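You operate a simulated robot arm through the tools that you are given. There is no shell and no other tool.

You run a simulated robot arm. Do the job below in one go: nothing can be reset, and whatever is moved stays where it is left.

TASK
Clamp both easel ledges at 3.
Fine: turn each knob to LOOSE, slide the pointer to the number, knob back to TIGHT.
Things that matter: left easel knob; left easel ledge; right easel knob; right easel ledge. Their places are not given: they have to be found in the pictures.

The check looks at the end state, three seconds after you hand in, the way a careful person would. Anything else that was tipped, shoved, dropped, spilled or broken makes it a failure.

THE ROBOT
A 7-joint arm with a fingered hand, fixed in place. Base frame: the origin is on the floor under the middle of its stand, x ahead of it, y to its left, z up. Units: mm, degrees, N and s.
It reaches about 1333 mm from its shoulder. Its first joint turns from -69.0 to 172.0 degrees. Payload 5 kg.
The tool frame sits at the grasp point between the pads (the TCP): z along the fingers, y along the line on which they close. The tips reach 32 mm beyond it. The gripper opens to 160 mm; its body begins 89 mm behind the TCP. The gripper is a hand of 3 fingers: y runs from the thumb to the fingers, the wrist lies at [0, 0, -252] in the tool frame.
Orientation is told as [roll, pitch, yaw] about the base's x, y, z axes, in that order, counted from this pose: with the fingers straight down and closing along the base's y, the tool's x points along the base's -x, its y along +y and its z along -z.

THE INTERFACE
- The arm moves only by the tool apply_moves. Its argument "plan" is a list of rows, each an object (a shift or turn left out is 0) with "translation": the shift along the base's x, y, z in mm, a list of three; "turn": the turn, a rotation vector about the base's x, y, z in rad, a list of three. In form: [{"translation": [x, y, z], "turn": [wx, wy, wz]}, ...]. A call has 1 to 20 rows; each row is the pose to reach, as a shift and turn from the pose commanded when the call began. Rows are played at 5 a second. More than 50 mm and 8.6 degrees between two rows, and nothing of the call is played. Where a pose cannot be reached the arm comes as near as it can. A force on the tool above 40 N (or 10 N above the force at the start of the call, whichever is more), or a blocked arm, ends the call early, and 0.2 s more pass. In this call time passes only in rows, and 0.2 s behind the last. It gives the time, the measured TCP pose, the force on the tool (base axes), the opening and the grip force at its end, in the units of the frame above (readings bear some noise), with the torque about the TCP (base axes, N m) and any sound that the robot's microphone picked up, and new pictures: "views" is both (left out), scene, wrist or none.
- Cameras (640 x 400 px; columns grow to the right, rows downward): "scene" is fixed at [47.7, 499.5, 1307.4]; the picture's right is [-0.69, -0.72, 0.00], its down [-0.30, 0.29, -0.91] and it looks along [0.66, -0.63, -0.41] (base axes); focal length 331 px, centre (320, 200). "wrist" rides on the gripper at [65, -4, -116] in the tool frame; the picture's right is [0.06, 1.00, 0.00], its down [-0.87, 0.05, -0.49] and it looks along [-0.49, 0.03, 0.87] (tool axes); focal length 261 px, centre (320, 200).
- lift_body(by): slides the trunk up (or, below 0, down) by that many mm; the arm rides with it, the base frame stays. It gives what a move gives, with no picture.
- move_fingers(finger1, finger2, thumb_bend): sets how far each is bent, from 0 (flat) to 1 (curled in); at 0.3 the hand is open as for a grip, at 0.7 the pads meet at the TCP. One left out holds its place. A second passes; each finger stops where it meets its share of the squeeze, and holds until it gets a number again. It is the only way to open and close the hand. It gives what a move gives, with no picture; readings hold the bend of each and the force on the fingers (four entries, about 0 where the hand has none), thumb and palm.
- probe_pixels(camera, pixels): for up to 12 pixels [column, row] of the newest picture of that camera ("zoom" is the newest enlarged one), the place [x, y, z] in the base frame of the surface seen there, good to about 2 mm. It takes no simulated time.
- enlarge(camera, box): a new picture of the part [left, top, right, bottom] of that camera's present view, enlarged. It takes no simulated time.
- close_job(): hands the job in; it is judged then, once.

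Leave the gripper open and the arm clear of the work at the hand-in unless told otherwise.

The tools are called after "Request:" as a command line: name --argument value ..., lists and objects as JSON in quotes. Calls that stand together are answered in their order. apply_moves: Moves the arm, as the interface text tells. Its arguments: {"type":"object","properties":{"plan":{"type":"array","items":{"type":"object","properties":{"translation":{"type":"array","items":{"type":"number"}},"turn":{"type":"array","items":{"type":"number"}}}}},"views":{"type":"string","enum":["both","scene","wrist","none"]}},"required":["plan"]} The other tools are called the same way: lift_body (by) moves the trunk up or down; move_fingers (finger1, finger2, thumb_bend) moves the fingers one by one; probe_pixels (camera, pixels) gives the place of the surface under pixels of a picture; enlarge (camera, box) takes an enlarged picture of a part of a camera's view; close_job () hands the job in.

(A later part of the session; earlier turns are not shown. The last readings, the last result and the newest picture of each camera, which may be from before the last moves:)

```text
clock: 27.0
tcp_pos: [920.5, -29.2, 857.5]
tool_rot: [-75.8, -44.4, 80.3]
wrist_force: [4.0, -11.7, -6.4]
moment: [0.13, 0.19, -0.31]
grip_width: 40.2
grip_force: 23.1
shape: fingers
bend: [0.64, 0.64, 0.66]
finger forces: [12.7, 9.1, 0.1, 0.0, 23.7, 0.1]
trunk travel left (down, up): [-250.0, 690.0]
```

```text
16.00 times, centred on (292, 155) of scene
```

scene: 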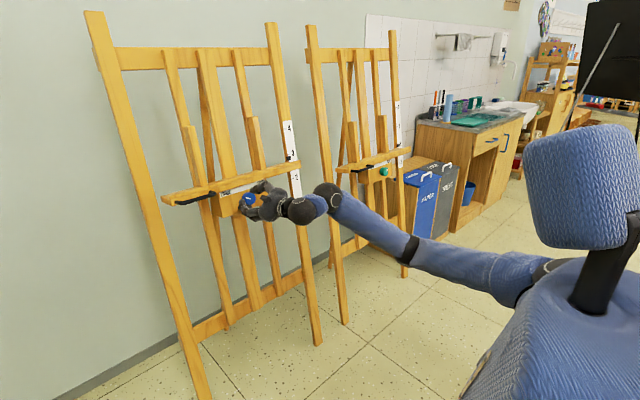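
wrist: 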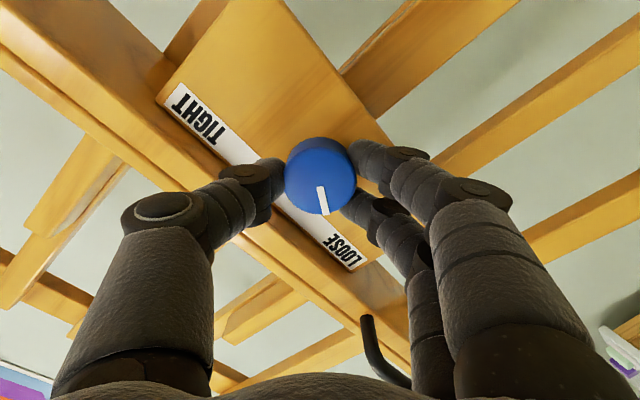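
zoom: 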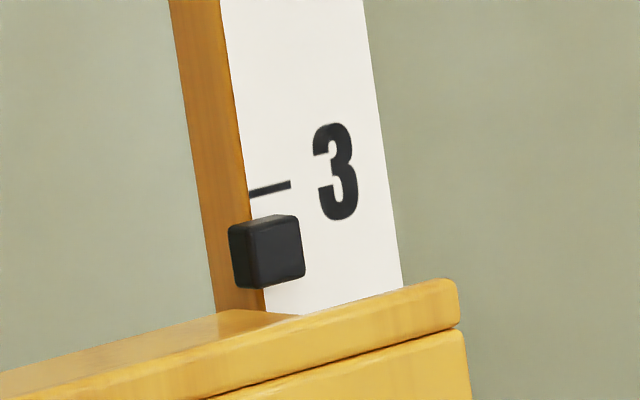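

The probes put tick 3 at 1095.0 along the lean, and the pointer's centre near 1082. I'll probe the pointer's front face more densely in this 16x zoom.

Request:
probe_pixels --camera "zoom" --pixels '[[277, 252], [276, 250], [278, 254], [275, 228], [275, 224], [280, 277], [280, 281], [262, 255], [296, 247], [270, 188], [280, 186], [262, 190]]'

```text
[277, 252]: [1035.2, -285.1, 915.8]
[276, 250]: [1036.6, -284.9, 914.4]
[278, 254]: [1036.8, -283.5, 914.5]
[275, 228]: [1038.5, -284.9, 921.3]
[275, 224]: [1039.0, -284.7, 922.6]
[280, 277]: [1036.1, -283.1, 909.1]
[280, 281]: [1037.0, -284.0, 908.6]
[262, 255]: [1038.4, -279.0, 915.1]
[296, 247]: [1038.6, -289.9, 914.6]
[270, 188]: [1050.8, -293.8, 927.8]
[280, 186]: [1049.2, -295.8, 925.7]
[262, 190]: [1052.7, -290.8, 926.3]
```

The remaining distance is about 13.3 mm along the lean. I'll move up by that much and measure again.

Request:
apply_moves --plan '[{"translation": [0.6, 0, 3.3]}, {"translation": [1.2, 0, 6.6]}, {"translation": [1.8, 0, 9.9]}, {"translation": [2.3, 0, 13.1]}, {"translation": [2.3, 0, 13.1]}]' --views "scene"

Request:
enlarge --camera "scene" --box '[280, 143, 304, 163]'

```text
clock: 28.2
tcp_pos: [922.6, -28.2, 869.9]
tool_rot: [-75.8, -44.3, 80.0]
wrist_force: [-1.6, -12.8, -10.4]
moment: [0.13, 0.29, -0.32]
grip_width: 40.4
grip_force: 23.4
shape: fingers
bend: [0.64, 0.64, 0.66]
finger forces: [14.5, 9.5, 0.1, 0.1, 23.0, 0.1]
trunk travel left (down, up): [-250.0, 690.0]
```

scene: 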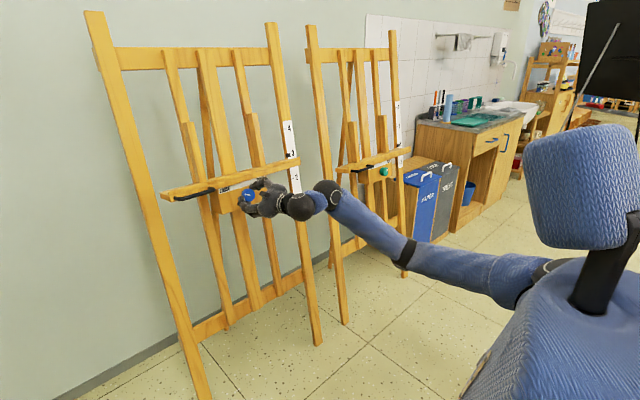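

```text
16.00 times, centred on (292, 153) of scene
```

zoom: 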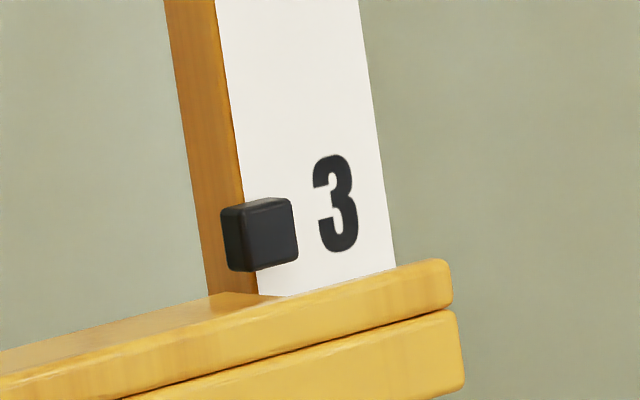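

The pointer now covers tick 3. I'll probe its front face again.

Request:
probe_pixels --camera "zoom" --pixels '[[270, 236], [271, 238], [269, 234], [268, 212], [268, 216], [274, 260], [274, 256], [256, 240], [288, 232], [265, 236], [280, 236], [272, 230]]'

```text
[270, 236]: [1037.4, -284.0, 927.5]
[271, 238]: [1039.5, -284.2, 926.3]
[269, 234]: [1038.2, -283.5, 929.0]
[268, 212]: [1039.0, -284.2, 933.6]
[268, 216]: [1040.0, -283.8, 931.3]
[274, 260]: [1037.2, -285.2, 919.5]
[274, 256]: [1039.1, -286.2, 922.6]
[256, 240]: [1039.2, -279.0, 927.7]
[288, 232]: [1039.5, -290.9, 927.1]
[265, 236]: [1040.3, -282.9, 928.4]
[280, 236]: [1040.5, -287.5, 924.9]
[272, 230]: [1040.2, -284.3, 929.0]
```

The pointer's centre works out at 1093.7 against the tick's 1094.9, so it is about 1 mm low, well on 3. Now I'll turn the knob back clockwise 60° in the same grip toward TIGHT.

Request:
apply_moves --plan '[{"translation": [0.1, 0, 0.7], "turn": [0.1034, 0, -0.0183]}, {"translation": [0.1, 0, 0.7], "turn": [0.2068, 0, -0.0365]}, {"translation": [0.1, 0, 0.7], "turn": [0.3102, 0, -0.0548]}, {"translation": [0.1, 0, 0.7], "turn": [0.4136, 0, -0.0731]}, {"translation": [0.1, 0, 0.7], "turn": [0.517, 0, -0.0914]}, {"translation": [0.1, 0, 0.7], "turn": [0.6205, 0, -0.1096]}, {"translation": [0.1, 0, 0.7], "turn": [0.7239, 0, -0.1279]}, {"translation": [0.1, 0, 0.7], "turn": [0.8273, 0, -0.1462]}, {"translation": [0.1, 0, 0.7], "turn": [0.9307, 0, -0.1644]}, {"translation": [0.1, 0, 0.7], "turn": [1.0313, 0, -0.1818]}]'

Request:
enlarge --camera "scene" --box '[280, 143, 304, 163]'

Request:
enlarge --camera "wrist" --box '[200, 80, 440, 240]'

```text
clock: 30.4
tcp_pos: [923.0, -28.3, 871.6]
tool_rot: [56.3, -71.9, -57.6]
wrist_force: [10.3, -11.8, 0.6]
moment: [-0.11, -0.03, -0.28]
grip_width: 40.0
grip_force: 22.8
shape: fingers
bend: [0.64, 0.64, 0.66]
finger forces: [9.5, 9.4, 0.1, 0.1, 26.6, 0.0]
trunk travel left (down, up): [-250.0, 690.0]
```

scene: 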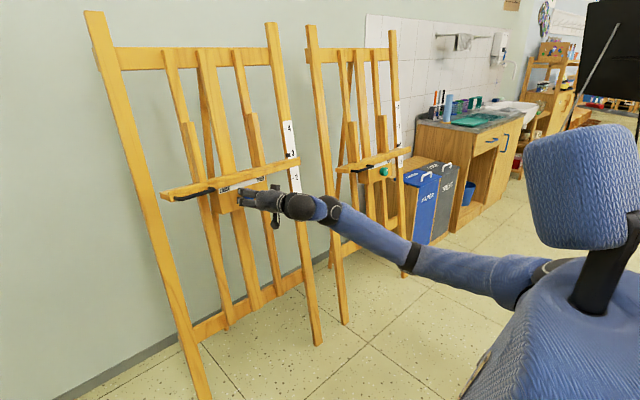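
wrist: 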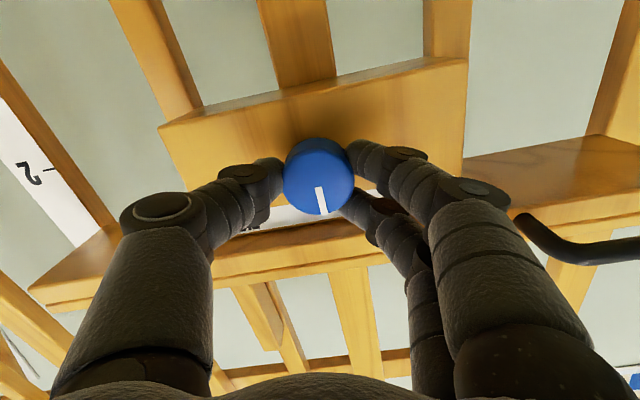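

```text
16.00 times, centred on (292, 153) of scene
```

zoom: 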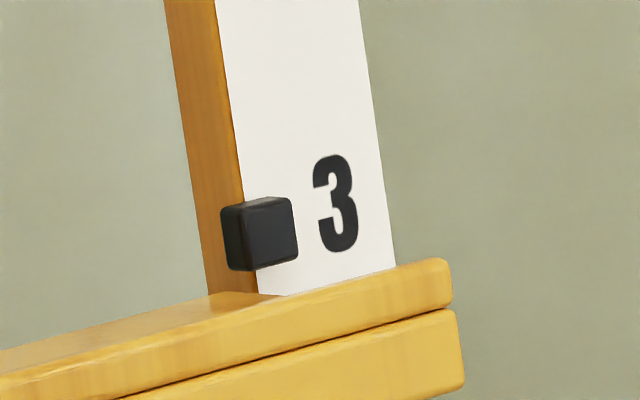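

```text
2.50 times, centred on (320, 160) of wrist
```

zoom: 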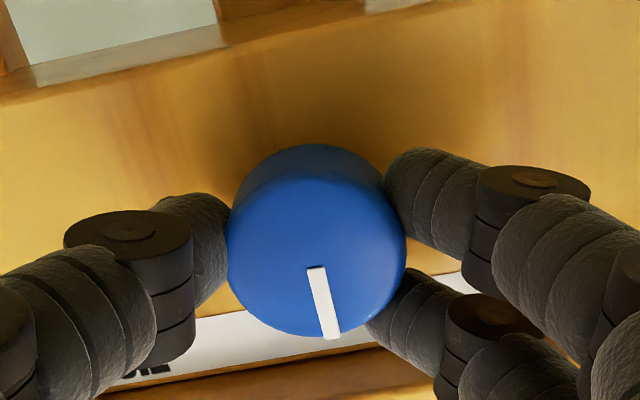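

The pointer stayed on 3 and the mark is straight up, halfway. I'll release, back off, roll counter-clockwise 60°, and advance again for the last half turn.

Request:
move_fingers --finger1 0.57 --finger2 0.57 --thumb_bend 0.59

Request:
apply_moves --plan '[{"translation": [-12, 0, 2.1]}, {"translation": [-25, 0, 4.4]}, {"translation": [-40, 0, 7]}, {"translation": [-40, 0, 7], "turn": [-0.1034, 0, 0.0183]}, {"translation": [-40, 0, 7], "turn": [-0.2068, 0, 0.0365]}, {"translation": [-40, 0, 7], "turn": [-0.3102, 0, 0.0548]}, {"translation": [-40, 0, 7], "turn": [-0.4136, 0, 0.0731]}, {"translation": [-40, 0, 7], "turn": [-0.517, 0, 0.0914]}, {"translation": [-40, 0, 7], "turn": [-0.6205, 0, 0.1096]}, {"translation": [-40, 0, 7], "turn": [-0.7239, 0, 0.1279]}, {"translation": [-40, 0, 7], "turn": [-0.8273, 0, 0.1462]}, {"translation": [-40, 0, 7], "turn": [-0.9307, 0, 0.1644]}, {"translation": [-40, 0, 7], "turn": [-1.0313, 0, 0.1818]}, {"translation": [-40, 0, 7], "turn": [-1.0313, 0, 0.1818]}]'

Request:
enlarge --camera "scene" --box '[220, 140, 310, 220]'

```text
clock: 31.4
tcp_pos: [922.4, -27.5, 872.3]
tool_rot: [56.1, -72.0, -57.4]
wrist_force: [0.2, 0.3, -0.2]
moment: [0.01, -0.02, 0.01]
grip_width: 57.6
grip_force: 0.2
shape: fingers
bend: [0.56, 0.56, 0.59]
finger forces: [0.1, 0.0, 0.0, 0.0, 0.5, 0.1]
trunk travel left (down, up): [-250.0, 690.0]
```

```text
clock: 34.4
tcp_pos: [882.8, -27.0, 879.2]
tool_rot: [-76.0, -44.2, 80.2]
wrist_force: [0.2, -0.2, 0.2]
moment: [-0.01, 0.0, 0.0]
grip_width: 57.1
grip_force: 0.0
shape: fingers
bend: [0.56, 0.56, 0.59]
finger forces: [0.1, 0.1, 0.0, 0.0, 0.0, 0.0]
trunk travel left (down, up): [-250.0, 690.0]
```

scene: 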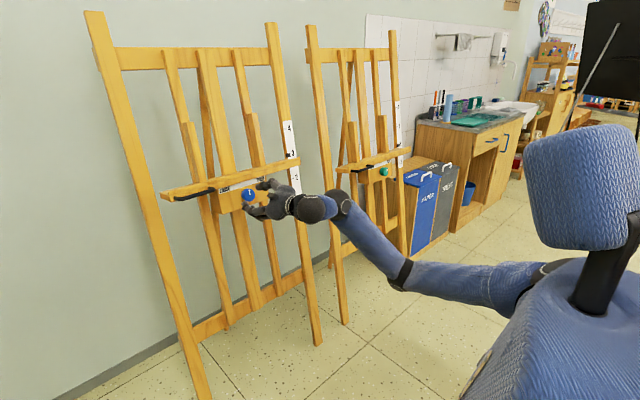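
wrist: 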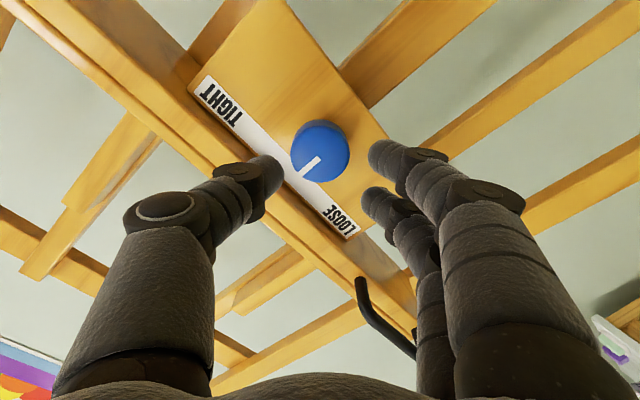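

```text
5.00 times, centred on (265, 180) of scene
```

zoom: 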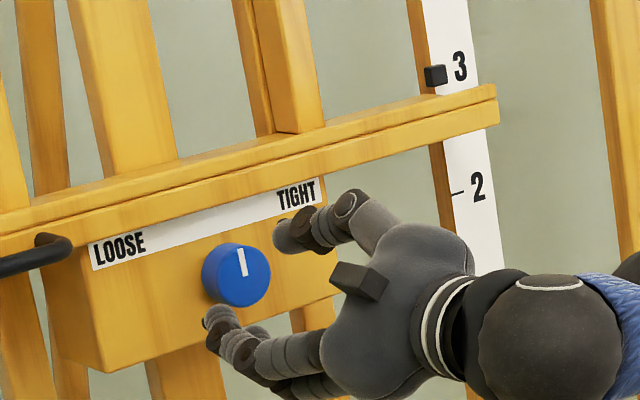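

The ledge holds at 3 with the knob halfway. Before re-gripping I'll probe the knob face in the wrist picture (about (322,152)) to re-centre the hand.

Request:
probe_pixels --camera "wrist" --pixels '[[322, 156], [300, 152], [340, 165], [310, 175], [335, 140], [322, 150], [345, 150], [322, 180]]'

Request:
enlarge --camera "wrist" --box '[260, 100, 380, 200]'

```text
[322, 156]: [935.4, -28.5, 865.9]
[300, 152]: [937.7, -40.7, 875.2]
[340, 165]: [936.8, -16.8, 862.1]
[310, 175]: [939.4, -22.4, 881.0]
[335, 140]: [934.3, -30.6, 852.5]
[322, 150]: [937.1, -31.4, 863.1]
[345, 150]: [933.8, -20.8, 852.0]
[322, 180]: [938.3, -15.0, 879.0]
```

```text
4.00 times, centred on (320, 150) of wrist
```

zoom: 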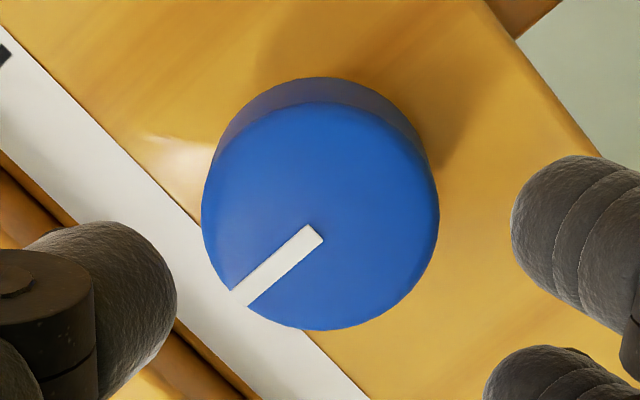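

The knob face centre is now about (936, -29.5, 866). I'll correct the hand by about (-2.2 in y, -3 in z) and advance 40 mm onto the knob.

Request:
apply_moves --plan '[{"translation": [0, -2.2, -3]}, {"translation": [13, -2.2, -5.3]}, {"translation": [26, -2.2, -7.6]}, {"translation": [40, -2.2, -10]}, {"translation": [40, -2.2, -10]}]' --views "wrist"

```text
clock: 35.6
tcp_pos: [921.7, -29.4, 867.3]
tool_rot: [-76.1, -44.3, 80.2]
wrist_force: [1.2, -0.5, 0.2]
moment: [0.02, -0.01, 0.01]
grip_width: 57.4
grip_force: 0.5
shape: fingers
bend: [0.56, 0.56, 0.59]
finger forces: [0.1, 0.0, 0.0, 0.1, 0.4, 0.0]
trunk travel left (down, up): [-250.0, 690.0]
```

wrist: 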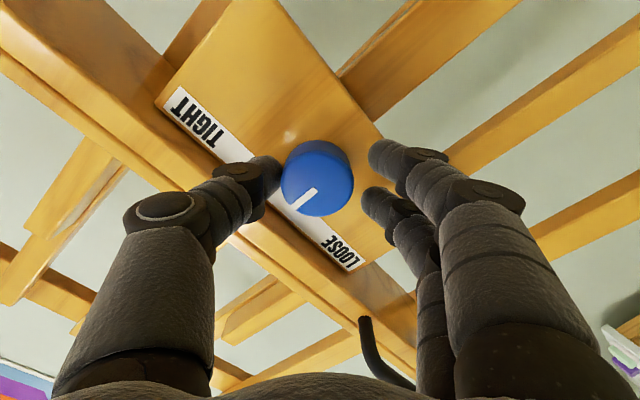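

The digits straddle the knob again with no contact force. I'll close on it.

Request:
move_fingers --finger1 0.75 --finger2 0.75 --thumb_bend 0.75

Request:
enlarge --camera "scene" --box '[280, 143, 304, 163]'

```text
clock: 36.6
tcp_pos: [923.7, -31.4, 867.6]
tool_rot: [-75.9, -44.2, 80.0]
wrist_force: [6.1, -8.2, -3.0]
moment: [-0.04, 0.07, -0.14]
grip_width: 39.7
grip_force: 20.8
shape: fingers
bend: [0.64, 0.63, 0.65]
finger forces: [10.4, 8.6, 0.1, 0.0, 23.5, 0.0]
trunk travel left (down, up): [-250.0, 690.0]
```

```text
16.00 times, centred on (292, 153) of scene
```

zoom: 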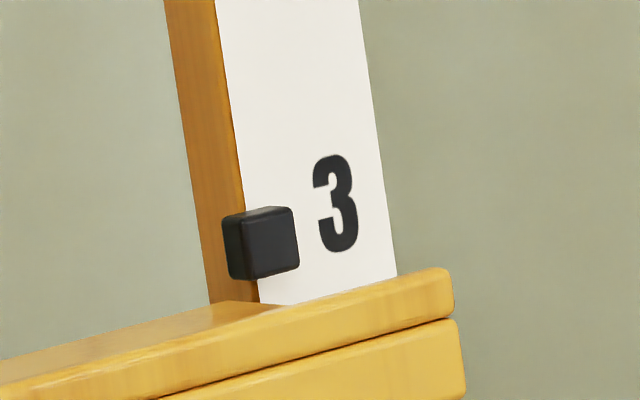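

Gripping nudged the ledge down by about 2 mm, since it can still slide at the half turn. I'll raise it 3 mm along the lean before tightening and check the pointer.

Request:
apply_moves --plan '[{"translation": [0.3, 0, 1.6]}, {"translation": [0.6, 0, 3.2]}, {"translation": [0.6, 0, 3.2]}]' --views "scene"

Request:
enlarge --camera "scene" --box '[280, 143, 304, 163]'

```text
clock: 37.4
tcp_pos: [922.9, -31.6, 869.5]
tool_rot: [-75.9, -44.3, 80.2]
wrist_force: [2.2, -11.2, -11.0]
moment: [-0.04, 0.41, -0.18]
grip_width: 39.6
grip_force: 23.1
shape: fingers
bend: [0.64, 0.63, 0.65]
finger forces: [14.6, 9.4, 0.0, 0.1, 22.7, 0.0]
trunk travel left (down, up): [-250.0, 690.0]
```

scene: 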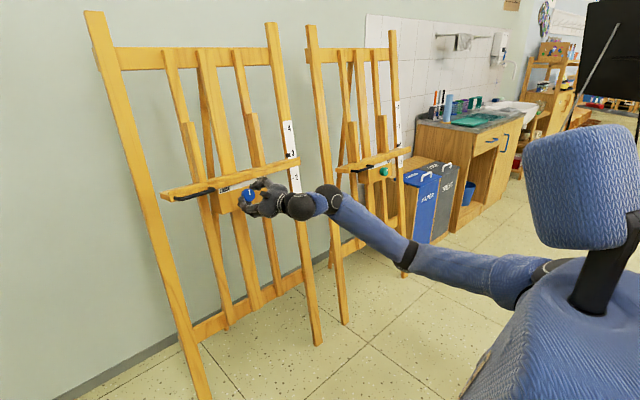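

```text
16.00 times, centred on (292, 153) of scene
```

zoom: 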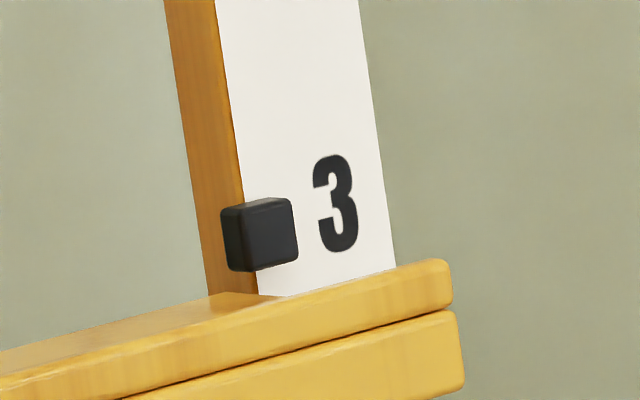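

The pointer is back on 3. I'll add 1 mm and turn the knob clockwise about 63° to TIGHT, slightly past nominal to seat it.

Request:
apply_moves --plan '[{"translation": [0.2, 0, 1.0]}, {"translation": [0.2, 0, 1.0], "turn": [0.1034, 0, -0.0183]}, {"translation": [0.2, 0, 1.0], "turn": [0.2068, 0, -0.0365]}, {"translation": [0.2, 0, 1.0], "turn": [0.3102, 0, -0.0548]}, {"translation": [0.2, 0, 1.0], "turn": [0.4136, 0, -0.0731]}, {"translation": [0.2, 0, 1.0], "turn": [0.517, 0, -0.0914]}, {"translation": [0.2, 0, 1.0], "turn": [0.6205, 0, -0.1096]}, {"translation": [0.2, 0, 1.0], "turn": [0.7239, 0, -0.1279]}, {"translation": [0.2, 0, 1.0], "turn": [0.8273, 0, -0.1462]}, {"translation": [0.2, 0, 1.0], "turn": [0.9307, 0, -0.1644]}, {"translation": [0.2, 0, 1.0], "turn": [1.0313, 0, -0.1818]}, {"translation": [0.2, 0, 1.0], "turn": [1.083, 0, -0.191]}]'

Request:
enlarge --camera "scene" --box '[280, 143, 304, 163]'

Request:
enlarge --camera "wrist" --box '[200, 80, 440, 240]'

```text
clock: 40.0
tcp_pos: [924.5, -30.4, 872.7]
tool_rot: [60.6, -69.4, -62.1]
wrist_force: [3.1, -1.5, -11.8]
moment: [-0.05, 0.27, 0.02]
grip_width: 39.6
grip_force: 22.5
shape: fingers
bend: [0.64, 0.64, 0.65]
finger forces: [12.2, 8.8, 0.1, 0.0, 24.4, 0.0]
trunk travel left (down, up): [-250.0, 690.0]
```

scene: 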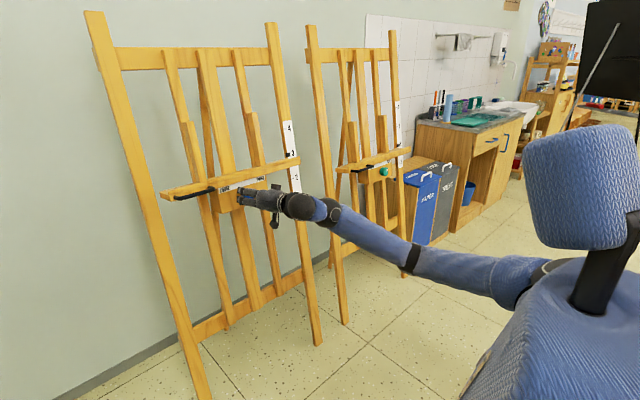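
wrist: 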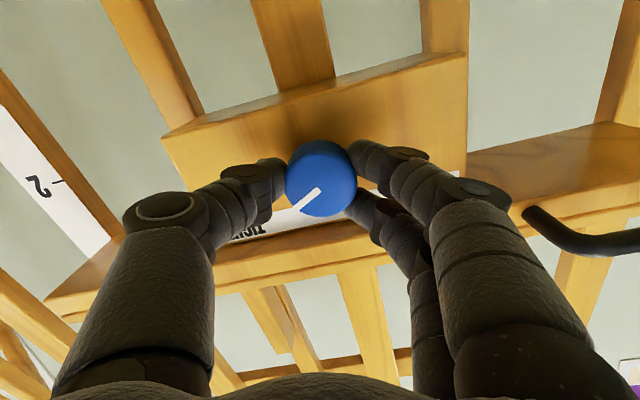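

```text
16.00 times, centred on (292, 153) of scene
```

zoom: 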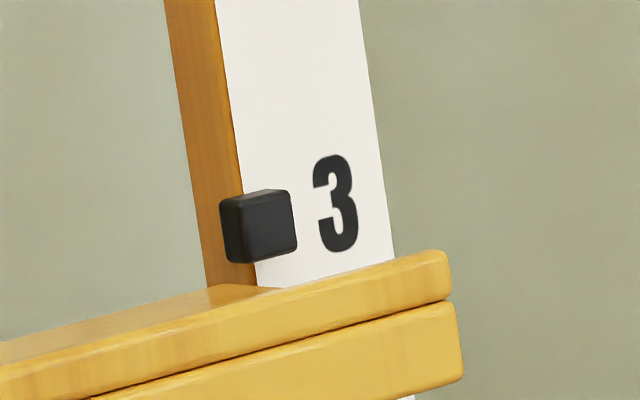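

```text
2.50 times, centred on (320, 160) of wrist
```

zoom: 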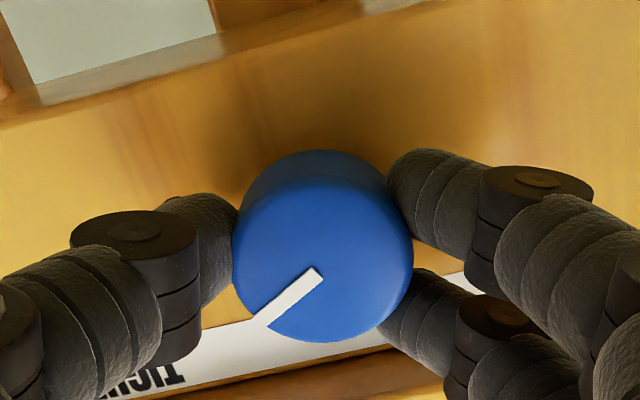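

The pointer now sits at about 1095.5 against tick 3 at 1094.9, and the knob mark is back at its original TIGHT angle. I'll turn 5° more to feel for the end stop.

Request:
apply_moves --plan '[{"turn": [0.043, 0, -0.0076]}, {"turn": [0.086, 0, -0.0152]}, {"turn": [0.086, 0, -0.0152]}]' --views "wrist"

Request:
enlarge --camera "wrist" --box '[200, 80, 440, 240]'

Request:
enlarge --camera "scene" --box '[280, 143, 304, 163]'

```text
clock: 40.8
tcp_pos: [923.9, -31.5, 871.2]
tool_rot: [66.0, -64.9, -67.8]
wrist_force: [-0.1, -0.7, -12.0]
moment: [-0.23, 0.27, 0.07]
grip_width: 39.1
grip_force: 23.0
shape: fingers
bend: [0.64, 0.64, 0.65]
finger forces: [15.1, 7.8, 0.1, 0.0, 24.2, 0.1]
trunk travel left (down, up): [-250.0, 690.0]
```

wrist: 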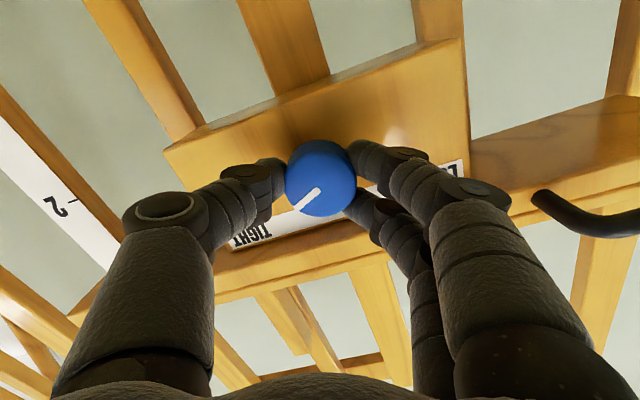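

```text
2.50 times, centred on (320, 160) of wrist
```

zoom: 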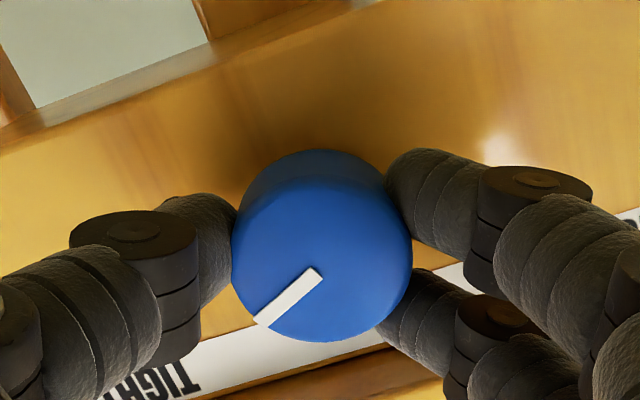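

```text
16.00 times, centred on (292, 153) of scene
```

zoom: 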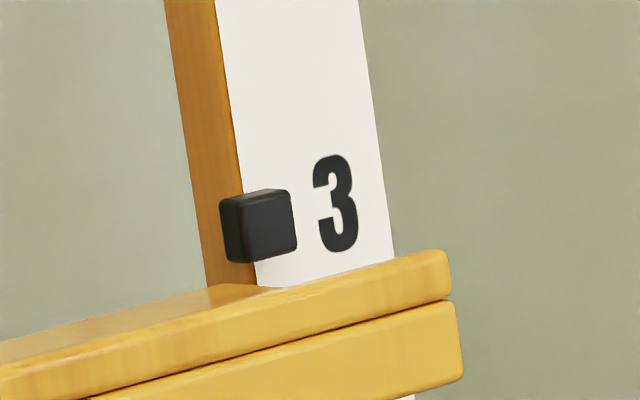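

The torque is building against further clockwise turning, so the knob is seated at TIGHT, and the pointer has not moved. I'll release just enough to clear the knob (fingers 0.60, thumb 0.57) and back straight off.

Request:
move_fingers --finger1 0.6 --finger2 0.6 --thumb_bend 0.57

Request:
apply_moves --plan '[{"translation": [-10, 0, 1.8]}, {"translation": [-25, 0, 4.4]}, {"translation": [-50, 0, 8.8]}, {"translation": [-80, 0, 14.1]}, {"translation": [-110, 0, 19.4]}, {"translation": [-110, 0, 19.4]}]'

Request:
enlarge --camera "scene" --box '[220, 140, 310, 220]'

Request:
enlarge --camera "scene" --box '[280, 143, 304, 163]'

```text
clock: 41.8
tcp_pos: [922.6, -30.6, 873.4]
tool_rot: [66.0, -65.0, -68.1]
wrist_force: [0.3, -0.4, -0.2]
moment: [-0.02, 0.0, 0.0]
grip_width: 54.5
grip_force: 0.0
shape: fingers
bend: [0.6, 0.6, 0.56]
finger forces: [0.1, 0.1, 0.0, 0.0, 0.0, 0.1]
trunk travel left (down, up): [-250.0, 690.0]
```

```text
clock: 43.2
tcp_pos: [813.5, -32.4, 892.9]
tool_rot: [66.0, -65.0, -67.9]
wrist_force: [0.1, -0.4, 0.2]
moment: [-0.02, 0.01, 0.01]
grip_width: 54.7
grip_force: 0.1
shape: fingers
bend: [0.6, 0.6, 0.56]
finger forces: [0.0, 0.0, 0.0, 0.0, 0.1, 0.0]
trunk travel left (down, up): [-250.0, 690.0]
```

scene: 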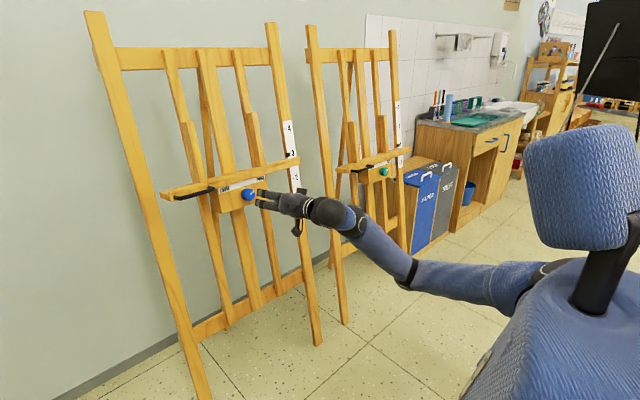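
wrist: 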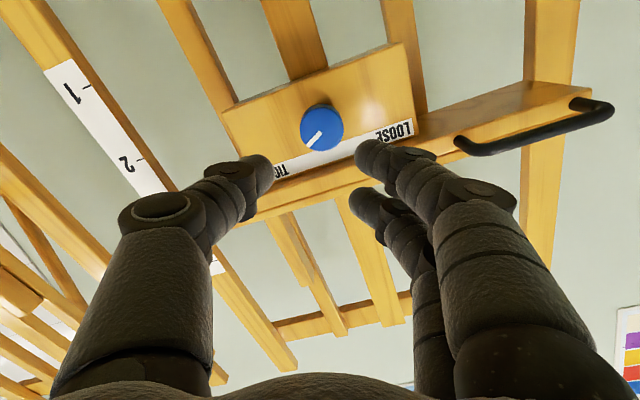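

```text
5.00 times, centred on (265, 180) of scene
```

zoom: 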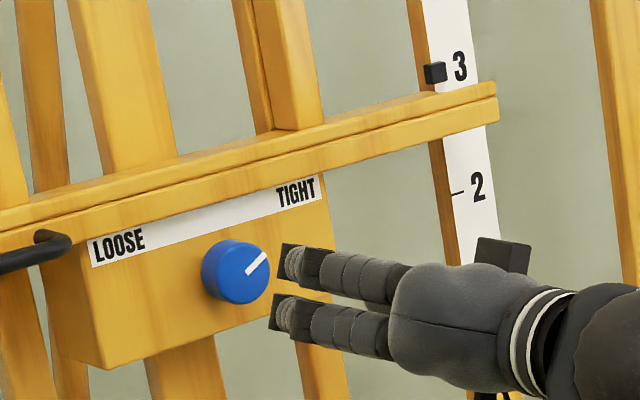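

```text
16.00 times, centred on (292, 153) of scene
```

zoom: 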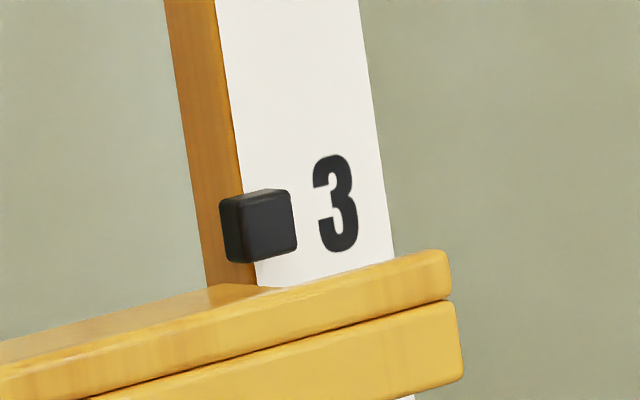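

The left easel looks done: the mark is at TIGHT (about 65° right) and the pointer is beside 3. I'll double-check the pointer's final position with probes.

Request:
probe_pixels --camera "zoom" --pixels '[[269, 228], [270, 230], [268, 226], [267, 206], [273, 252], [257, 232], [285, 224], [264, 228], [278, 228], [270, 222], [266, 236], [275, 234]]'

```text
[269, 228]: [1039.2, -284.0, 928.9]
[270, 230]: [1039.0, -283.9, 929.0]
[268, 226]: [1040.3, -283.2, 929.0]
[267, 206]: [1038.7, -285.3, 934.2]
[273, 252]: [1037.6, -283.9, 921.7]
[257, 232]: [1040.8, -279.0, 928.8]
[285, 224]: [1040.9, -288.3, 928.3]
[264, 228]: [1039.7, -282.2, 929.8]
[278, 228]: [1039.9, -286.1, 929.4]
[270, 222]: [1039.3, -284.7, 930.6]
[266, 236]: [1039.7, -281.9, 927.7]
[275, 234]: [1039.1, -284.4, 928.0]
```

The left pointer is at 1095.2 against the tick at 1094.9, so that easel is done. Before moving right I'll probe the furniture near the path (counter, bins) in the scene picture.

Request:
probe_pixels --camera "scene" --pixels '[[440, 170], [452, 225], [520, 125], [500, 190], [425, 245], [412, 180], [530, 75], [550, 90], [470, 260], [520, 180], [600, 70], [548, 130]]'

Request:
enlarge --camera "scene" --box '[330, 130, 420, 190]'

```text
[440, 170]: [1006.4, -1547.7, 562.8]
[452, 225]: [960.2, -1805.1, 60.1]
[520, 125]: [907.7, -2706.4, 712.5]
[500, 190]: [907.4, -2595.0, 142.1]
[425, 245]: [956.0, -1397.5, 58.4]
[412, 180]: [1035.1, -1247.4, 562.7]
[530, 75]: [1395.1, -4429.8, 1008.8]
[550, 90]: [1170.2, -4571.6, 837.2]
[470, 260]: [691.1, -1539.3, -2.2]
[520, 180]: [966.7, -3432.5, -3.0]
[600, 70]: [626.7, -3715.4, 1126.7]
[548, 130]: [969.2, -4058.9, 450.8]
```

```text
6.67 times, centred on (375, 160) of scene
```

zoom: 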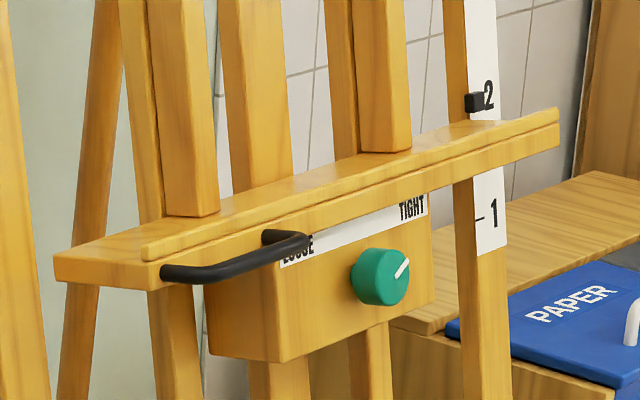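

The path at x below about 880 is clear. I'll back off a bit, roll back 8° to the start roll, and travel right (toward -y) in two stages, watching that the arm can follow.

Request:
apply_moves --plan '[{"translation": [-30, 0, 0], "turn": [-0.069, 0, 0.012]}, {"translation": [-60, -20, 0], "turn": [-0.138, 0, 0.024]}, {"translation": [-65, -60, -6], "turn": [-0.138, 0, 0.024]}, {"translation": [-65, -100, -12], "turn": [-0.138, 0, 0.024]}, {"translation": [-65, -140, -18], "turn": [-0.138, 0, 0.024]}, {"translation": [-65, -180, -24], "turn": [-0.138, 0, 0.024]}, {"translation": [-65, -220, -30], "turn": [-0.138, 0, 0.024]}, {"translation": [-65, -260, -36], "turn": [-0.138, 0, 0.024]}, {"translation": [-65, -300, -42], "turn": [-0.138, 0, 0.024]}, {"translation": [-65, -340, -48], "turn": [-0.138, 0, 0.024]}, {"translation": [-65, -380, -54], "turn": [-0.138, 0, 0.024]}]'

```text
clock: 45.6
tcp_pos: [748.1, -410.9, 839.1]
tool_rot: [56.3, -71.9, -57.5]
wrist_force: [0.4, 0.7, 1.1]
moment: [-0.04, -0.02, 0.02]
grip_width: 55.0
grip_force: 0.0
shape: fingers
bend: [0.6, 0.6, 0.56]
finger forces: [0.0, 0.1, 0.0, 0.0, 0.0, 0.1]
trunk travel left (down, up): [-250.0, 690.0]
```

scene: 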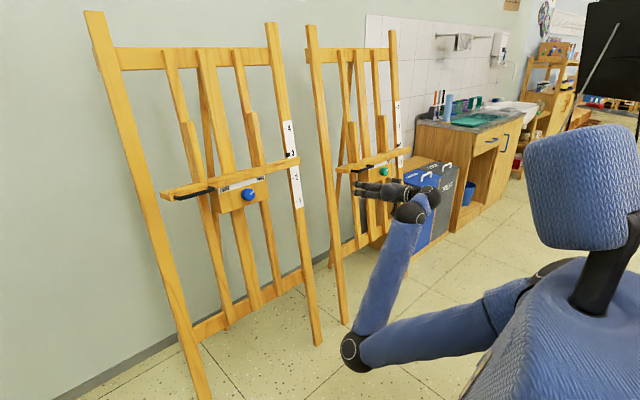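
wrist: 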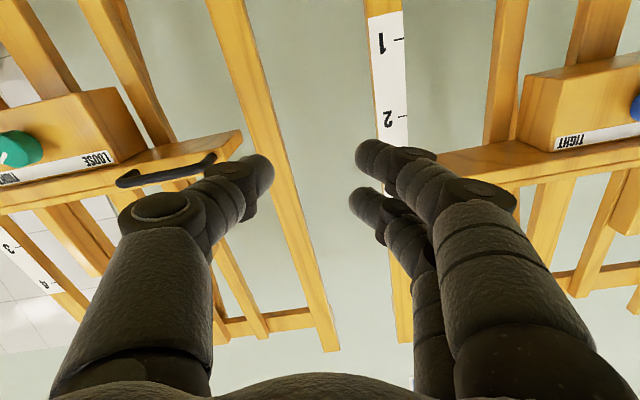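

The arm's elbow has swung low, at about (355,352). I'll check where it is before going on.

Request:
probe_pixels --camera "scene" --pixels '[[353, 352], [375, 355], [410, 215], [390, 270], [430, 345], [500, 310], [350, 340], [318, 335]]'

Request:
enlarge --camera "scene" --box '[300, 150, 500, 400]'

```text
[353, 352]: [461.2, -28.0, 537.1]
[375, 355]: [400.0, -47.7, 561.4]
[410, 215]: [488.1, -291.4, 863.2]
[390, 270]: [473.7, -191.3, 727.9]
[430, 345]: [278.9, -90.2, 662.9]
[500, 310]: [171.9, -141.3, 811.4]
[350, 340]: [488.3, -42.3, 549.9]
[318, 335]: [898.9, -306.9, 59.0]
```

```text
1.60 times, centred on (400, 275) of scene
```

zoom: 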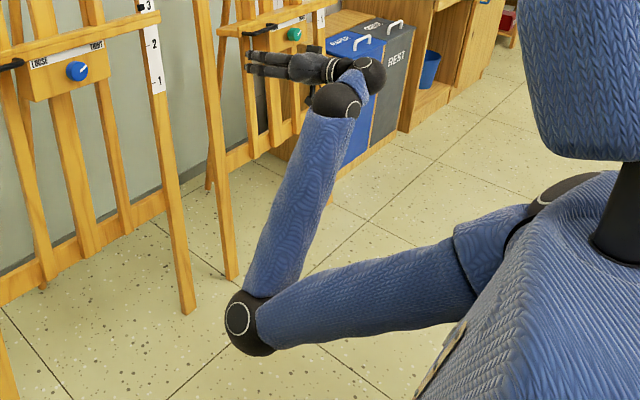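

The elbow is at about (461, -28, 537), well clear of the easels and the floor. I'll go on to the right until the hand is in front of the green knob.

Request:
apply_moves --plan '[{"translation": [0, -40, -5]}, {"translation": [0, -80, -9]}, {"translation": [0, -120, -14]}, {"translation": [0, -160, -19]}, {"translation": [0, -200, -23]}, {"translation": [0, -240, -28]}, {"translation": [0, -280, -33]}, {"translation": [0, -320, -37]}, {"translation": [0, -350, -40]}, {"translation": [0, -368, -42]}, {"translation": [0, -368, -42]}]'

```text
clock: 48.0
tcp_pos: [747.7, -779.0, 797.2]
tool_rot: [56.1, -72.0, -57.4]
wrist_force: [0.0, 0.2, 0.2]
moment: [0.0, 0.0, 0.01]
grip_width: 55.0
grip_force: 0.2
shape: fingers
bend: [0.6, 0.6, 0.56]
finger forces: [0.0, 0.0, 0.0, 0.0, 0.0, 0.0]
trunk travel left (down, up): [-250.0, 690.0]
```

scene: 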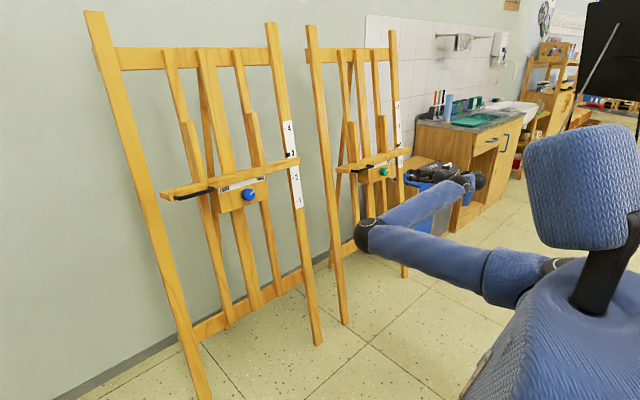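
wrist: 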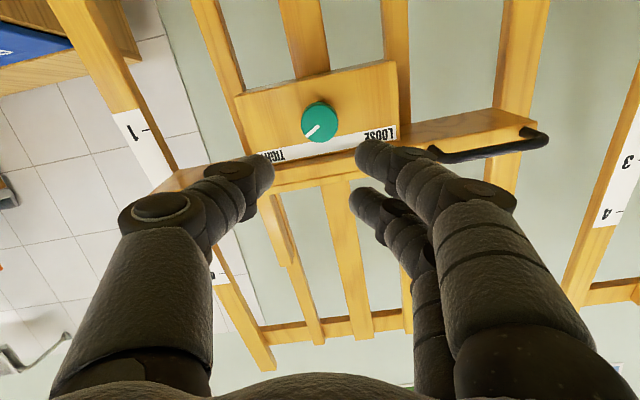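

The hand is in front of the green knob, which is at (319,121) in the wrist picture. I'll check the elbow's position and enlarge the knob view.

Request:
probe_pixels --camera "scene" --pixels '[[368, 235], [360, 225], [420, 210], [470, 180], [450, 255], [383, 172]]'

Request:
enlarge --camera "wrist" --box '[230, 55, 410, 175]'

```text
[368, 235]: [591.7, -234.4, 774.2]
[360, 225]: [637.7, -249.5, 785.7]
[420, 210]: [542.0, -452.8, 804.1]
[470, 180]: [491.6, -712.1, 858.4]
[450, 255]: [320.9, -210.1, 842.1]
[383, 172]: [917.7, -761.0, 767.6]
```

```text
3.33 times, centred on (320, 115) of wrist
```

zoom: 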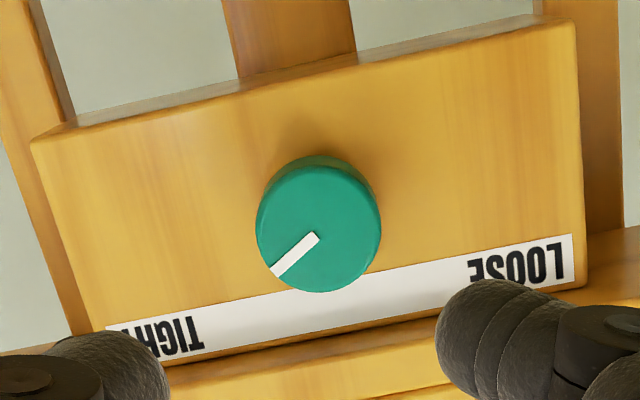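

The elbow, at about (600, -240, 778), is clear. I'll probe the green knob's face: centre at about (319,229) and points around it in this zoom.

Request:
probe_pixels --camera "zoom" --pixels '[[319, 229], [316, 226], [322, 232], [265, 229], [375, 229], [319, 175], [319, 285], [280, 190], [360, 268], [450, 120], [100, 200], [319, 222]]'

```text
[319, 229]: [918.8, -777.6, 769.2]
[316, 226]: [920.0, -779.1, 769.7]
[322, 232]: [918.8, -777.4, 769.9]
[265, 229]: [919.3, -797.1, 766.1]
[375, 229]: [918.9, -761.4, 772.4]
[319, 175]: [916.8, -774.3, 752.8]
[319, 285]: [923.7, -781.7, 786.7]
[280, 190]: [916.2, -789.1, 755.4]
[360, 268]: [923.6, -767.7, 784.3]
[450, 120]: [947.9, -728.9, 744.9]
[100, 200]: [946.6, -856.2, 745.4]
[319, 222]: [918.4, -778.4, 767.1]
```

The green knob's face centre is about (919, -778.7, 769). I'll set the fingers evenly, and meanwhile measure the right easel's ticks and pointer in the scene picture.

Request:
move_fingers --finger1 0.56 --finger2 0.56 --thumb_bend 0.57

Request:
enlarge --camera "scene" --box '[382, 92, 418, 152]'

```text
clock: 49.0
tcp_pos: [749.5, -779.1, 795.8]
tool_rot: [56.1, -72.0, -57.4]
wrist_force: [-0.5, 0.0, 0.8]
moment: [-0.03, -0.02, 0.01]
grip_width: 62.8
grip_force: 0.1
shape: fingers
bend: [0.56, 0.56, 0.56]
finger forces: [0.0, 0.0, 0.0, 0.1, 0.0, 0.0]
trunk travel left (down, up): [-250.0, 690.0]
```

```text
6.67 times, centred on (400, 122) of scene
```

zoom: 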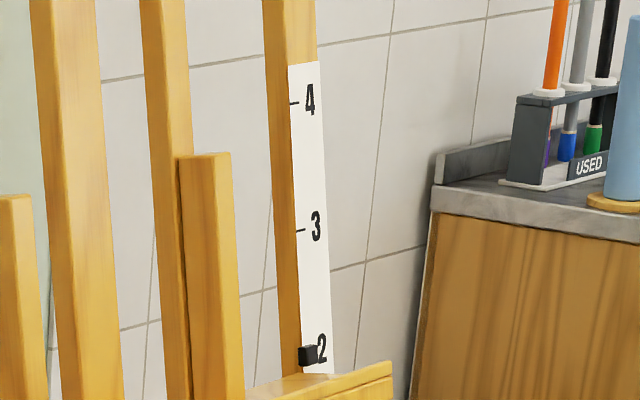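

Request:
enlarge --camera "scene" --box '[388, 101, 412, 116]'

Request:
probe_pixels --camera "scene" --pixels '[[394, 107.5], [395, 126.5]]'

Request:
enlarge --camera "scene" --box '[385, 122, 409, 137]'

Request:
enlarge --camera "scene" --box '[385, 137, 409, 152]'

```text
16.00 times, centred on (400, 108) of scene
```

zoom: 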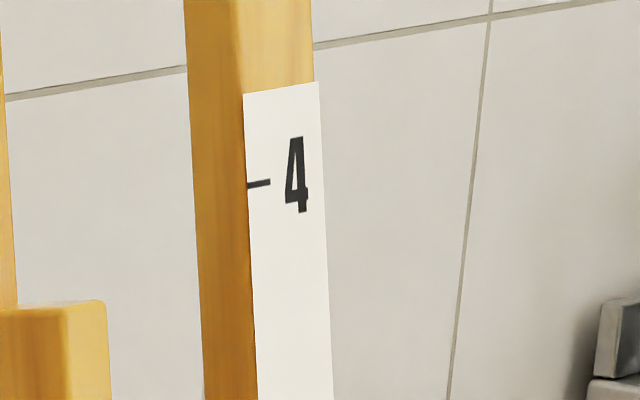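

```text
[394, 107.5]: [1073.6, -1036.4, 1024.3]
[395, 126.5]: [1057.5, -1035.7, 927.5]
```

```text
16.00 times, centred on (397, 130) of scene
```

zoom: 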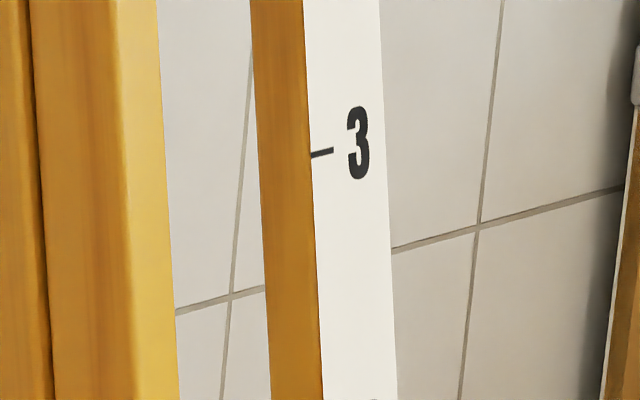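

```text
16.00 times, centred on (397, 144) of scene
```

zoom: 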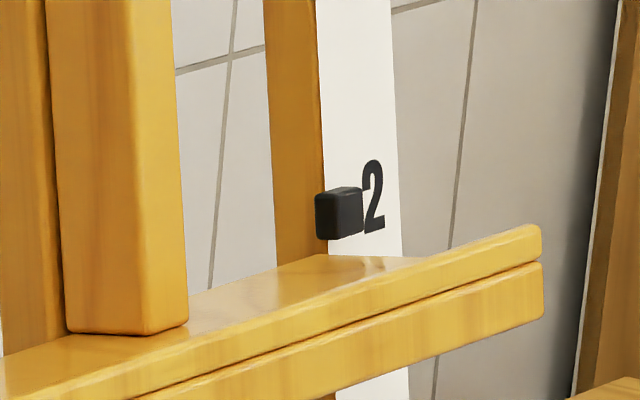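

I'll probe the right easel's pointer face in this zoom, and the tick positions in the scene picture: tick 3 at (397.1,127.0), tick 4 at (396.2,107.0).

Request:
probe_pixels --camera "zoom" --pixels '[[346, 213], [345, 210], [348, 216], [350, 210], [342, 216], [346, 195], [348, 230], [355, 212], [338, 214], [346, 220], [346, 206], [350, 214]]'

Request:
probe_pixels --camera "scene" --pixels '[[397.1, 127.0], [397.4, 126.9], [398, 126.8], [398.5, 126.7], [399, 126.5], [396.2, 107.0], [396.6, 106.9], [397.5, 106.7], [398.2, 106.5], [399.2, 126.5]]'

```text
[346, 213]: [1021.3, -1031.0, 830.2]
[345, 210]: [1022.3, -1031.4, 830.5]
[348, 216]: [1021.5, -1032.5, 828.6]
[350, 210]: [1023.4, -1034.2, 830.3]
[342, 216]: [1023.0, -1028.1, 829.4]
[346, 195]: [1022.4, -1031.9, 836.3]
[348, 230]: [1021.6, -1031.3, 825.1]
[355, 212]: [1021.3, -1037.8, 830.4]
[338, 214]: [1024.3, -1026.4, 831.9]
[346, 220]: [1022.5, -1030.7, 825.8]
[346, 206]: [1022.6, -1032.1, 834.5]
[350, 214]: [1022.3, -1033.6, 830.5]
```

```text
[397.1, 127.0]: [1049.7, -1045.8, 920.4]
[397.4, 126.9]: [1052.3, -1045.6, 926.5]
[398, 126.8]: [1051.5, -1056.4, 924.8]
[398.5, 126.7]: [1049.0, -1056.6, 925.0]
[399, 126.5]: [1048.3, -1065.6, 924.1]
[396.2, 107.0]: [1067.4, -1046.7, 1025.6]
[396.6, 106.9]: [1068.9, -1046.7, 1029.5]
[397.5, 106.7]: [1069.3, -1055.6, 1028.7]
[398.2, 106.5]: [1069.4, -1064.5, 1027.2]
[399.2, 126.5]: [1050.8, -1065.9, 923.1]
```

The right pointer's centre is at 995.2, exactly on its tick 2 by symmetry with the left easel, so it also needs about 100 mm up. Now I'll approach the green knob.

Request:
apply_moves --plan '[{"translation": [30, 0, -4.8]}, {"translation": [60, 0.1, -9.6]}, {"translation": [90, 0.2, -14.4]}, {"translation": [112, 0.3, -18]}, {"translation": [112, 0.3, -18]}]'

Request:
enlarge --camera "wrist" --box '[200, 80, 440, 240]'

```text
clock: 50.2
tcp_pos: [860.7, -777.2, 777.6]
tool_rot: [56.1, -71.9, -57.4]
wrist_force: [0.2, -0.4, -0.3]
moment: [0.01, 0.04, -0.05]
grip_width: 63.0
grip_force: 0.0
shape: fingers
bend: [0.56, 0.56, 0.56]
finger forces: [0.1, 0.0, 0.0, 0.1, 0.0, 0.1]
trunk travel left (down, up): [-250.0, 690.0]
```

scene: 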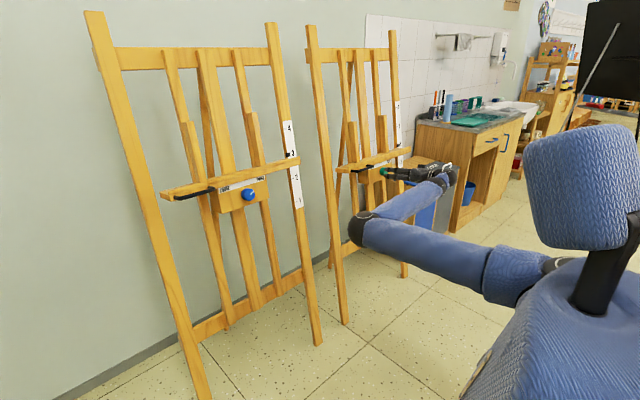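
wrist: 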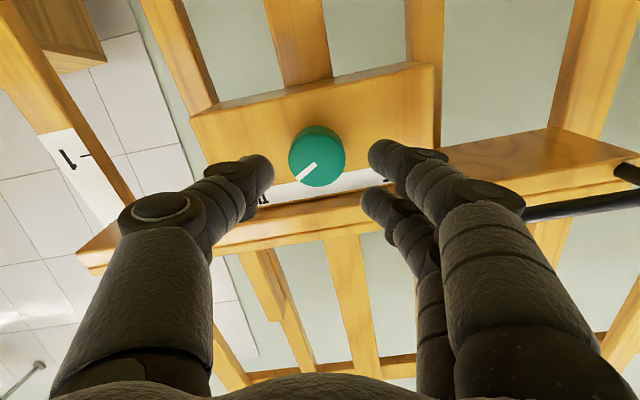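

```text
2.50 times, centred on (320, 160) of wrist
```

zoom: 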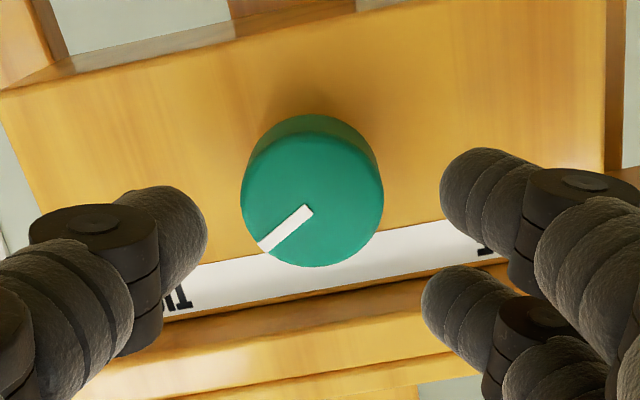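

The knob sits about 2 mm toward the thumb side in the picture. I'll correct y by -1.8 mm and advance the last 44 mm.

Request:
apply_moves --plan '[{"translation": [5, -1.8, -0.9]}, {"translation": [18, -1.8, -3.2]}, {"translation": [31, -1.8, -5.5]}, {"translation": [44.3, -1.8, -7.8]}, {"translation": [44.3, -1.8, -7.8]}]' --views "wrist"

Request:
enlarge --camera "wrist" --box '[200, 80, 440, 240]'

```text
clock: 51.4
tcp_pos: [905.4, -781.1, 769.4]
tool_rot: [56.0, -71.9, -57.4]
wrist_force: [-0.7, 0.7, -0.1]
moment: [0.01, -0.02, 0.01]
grip_width: 62.7
grip_force: 0.0
shape: fingers
bend: [0.56, 0.56, 0.56]
finger forces: [0.0, 0.0, 0.0, 0.0, 0.0, 0.0]
trunk travel left (down, up): [-250.0, 690.0]
```

wrist: 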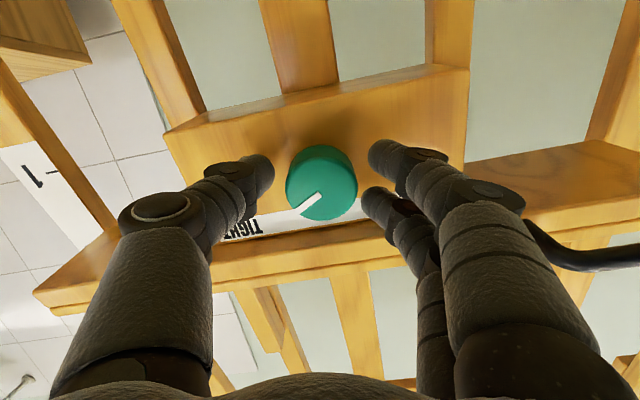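

```text
2.50 times, centred on (320, 160) of wrist
```

zoom: 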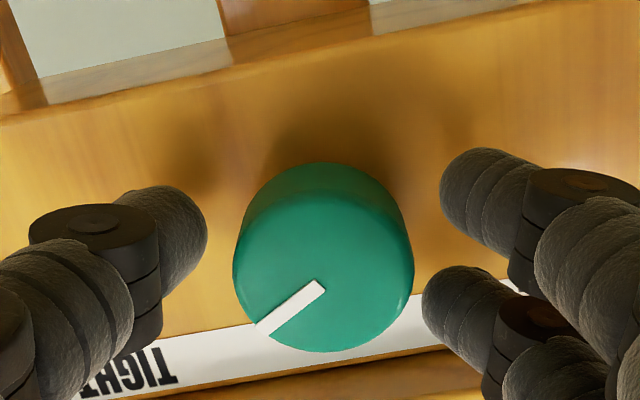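

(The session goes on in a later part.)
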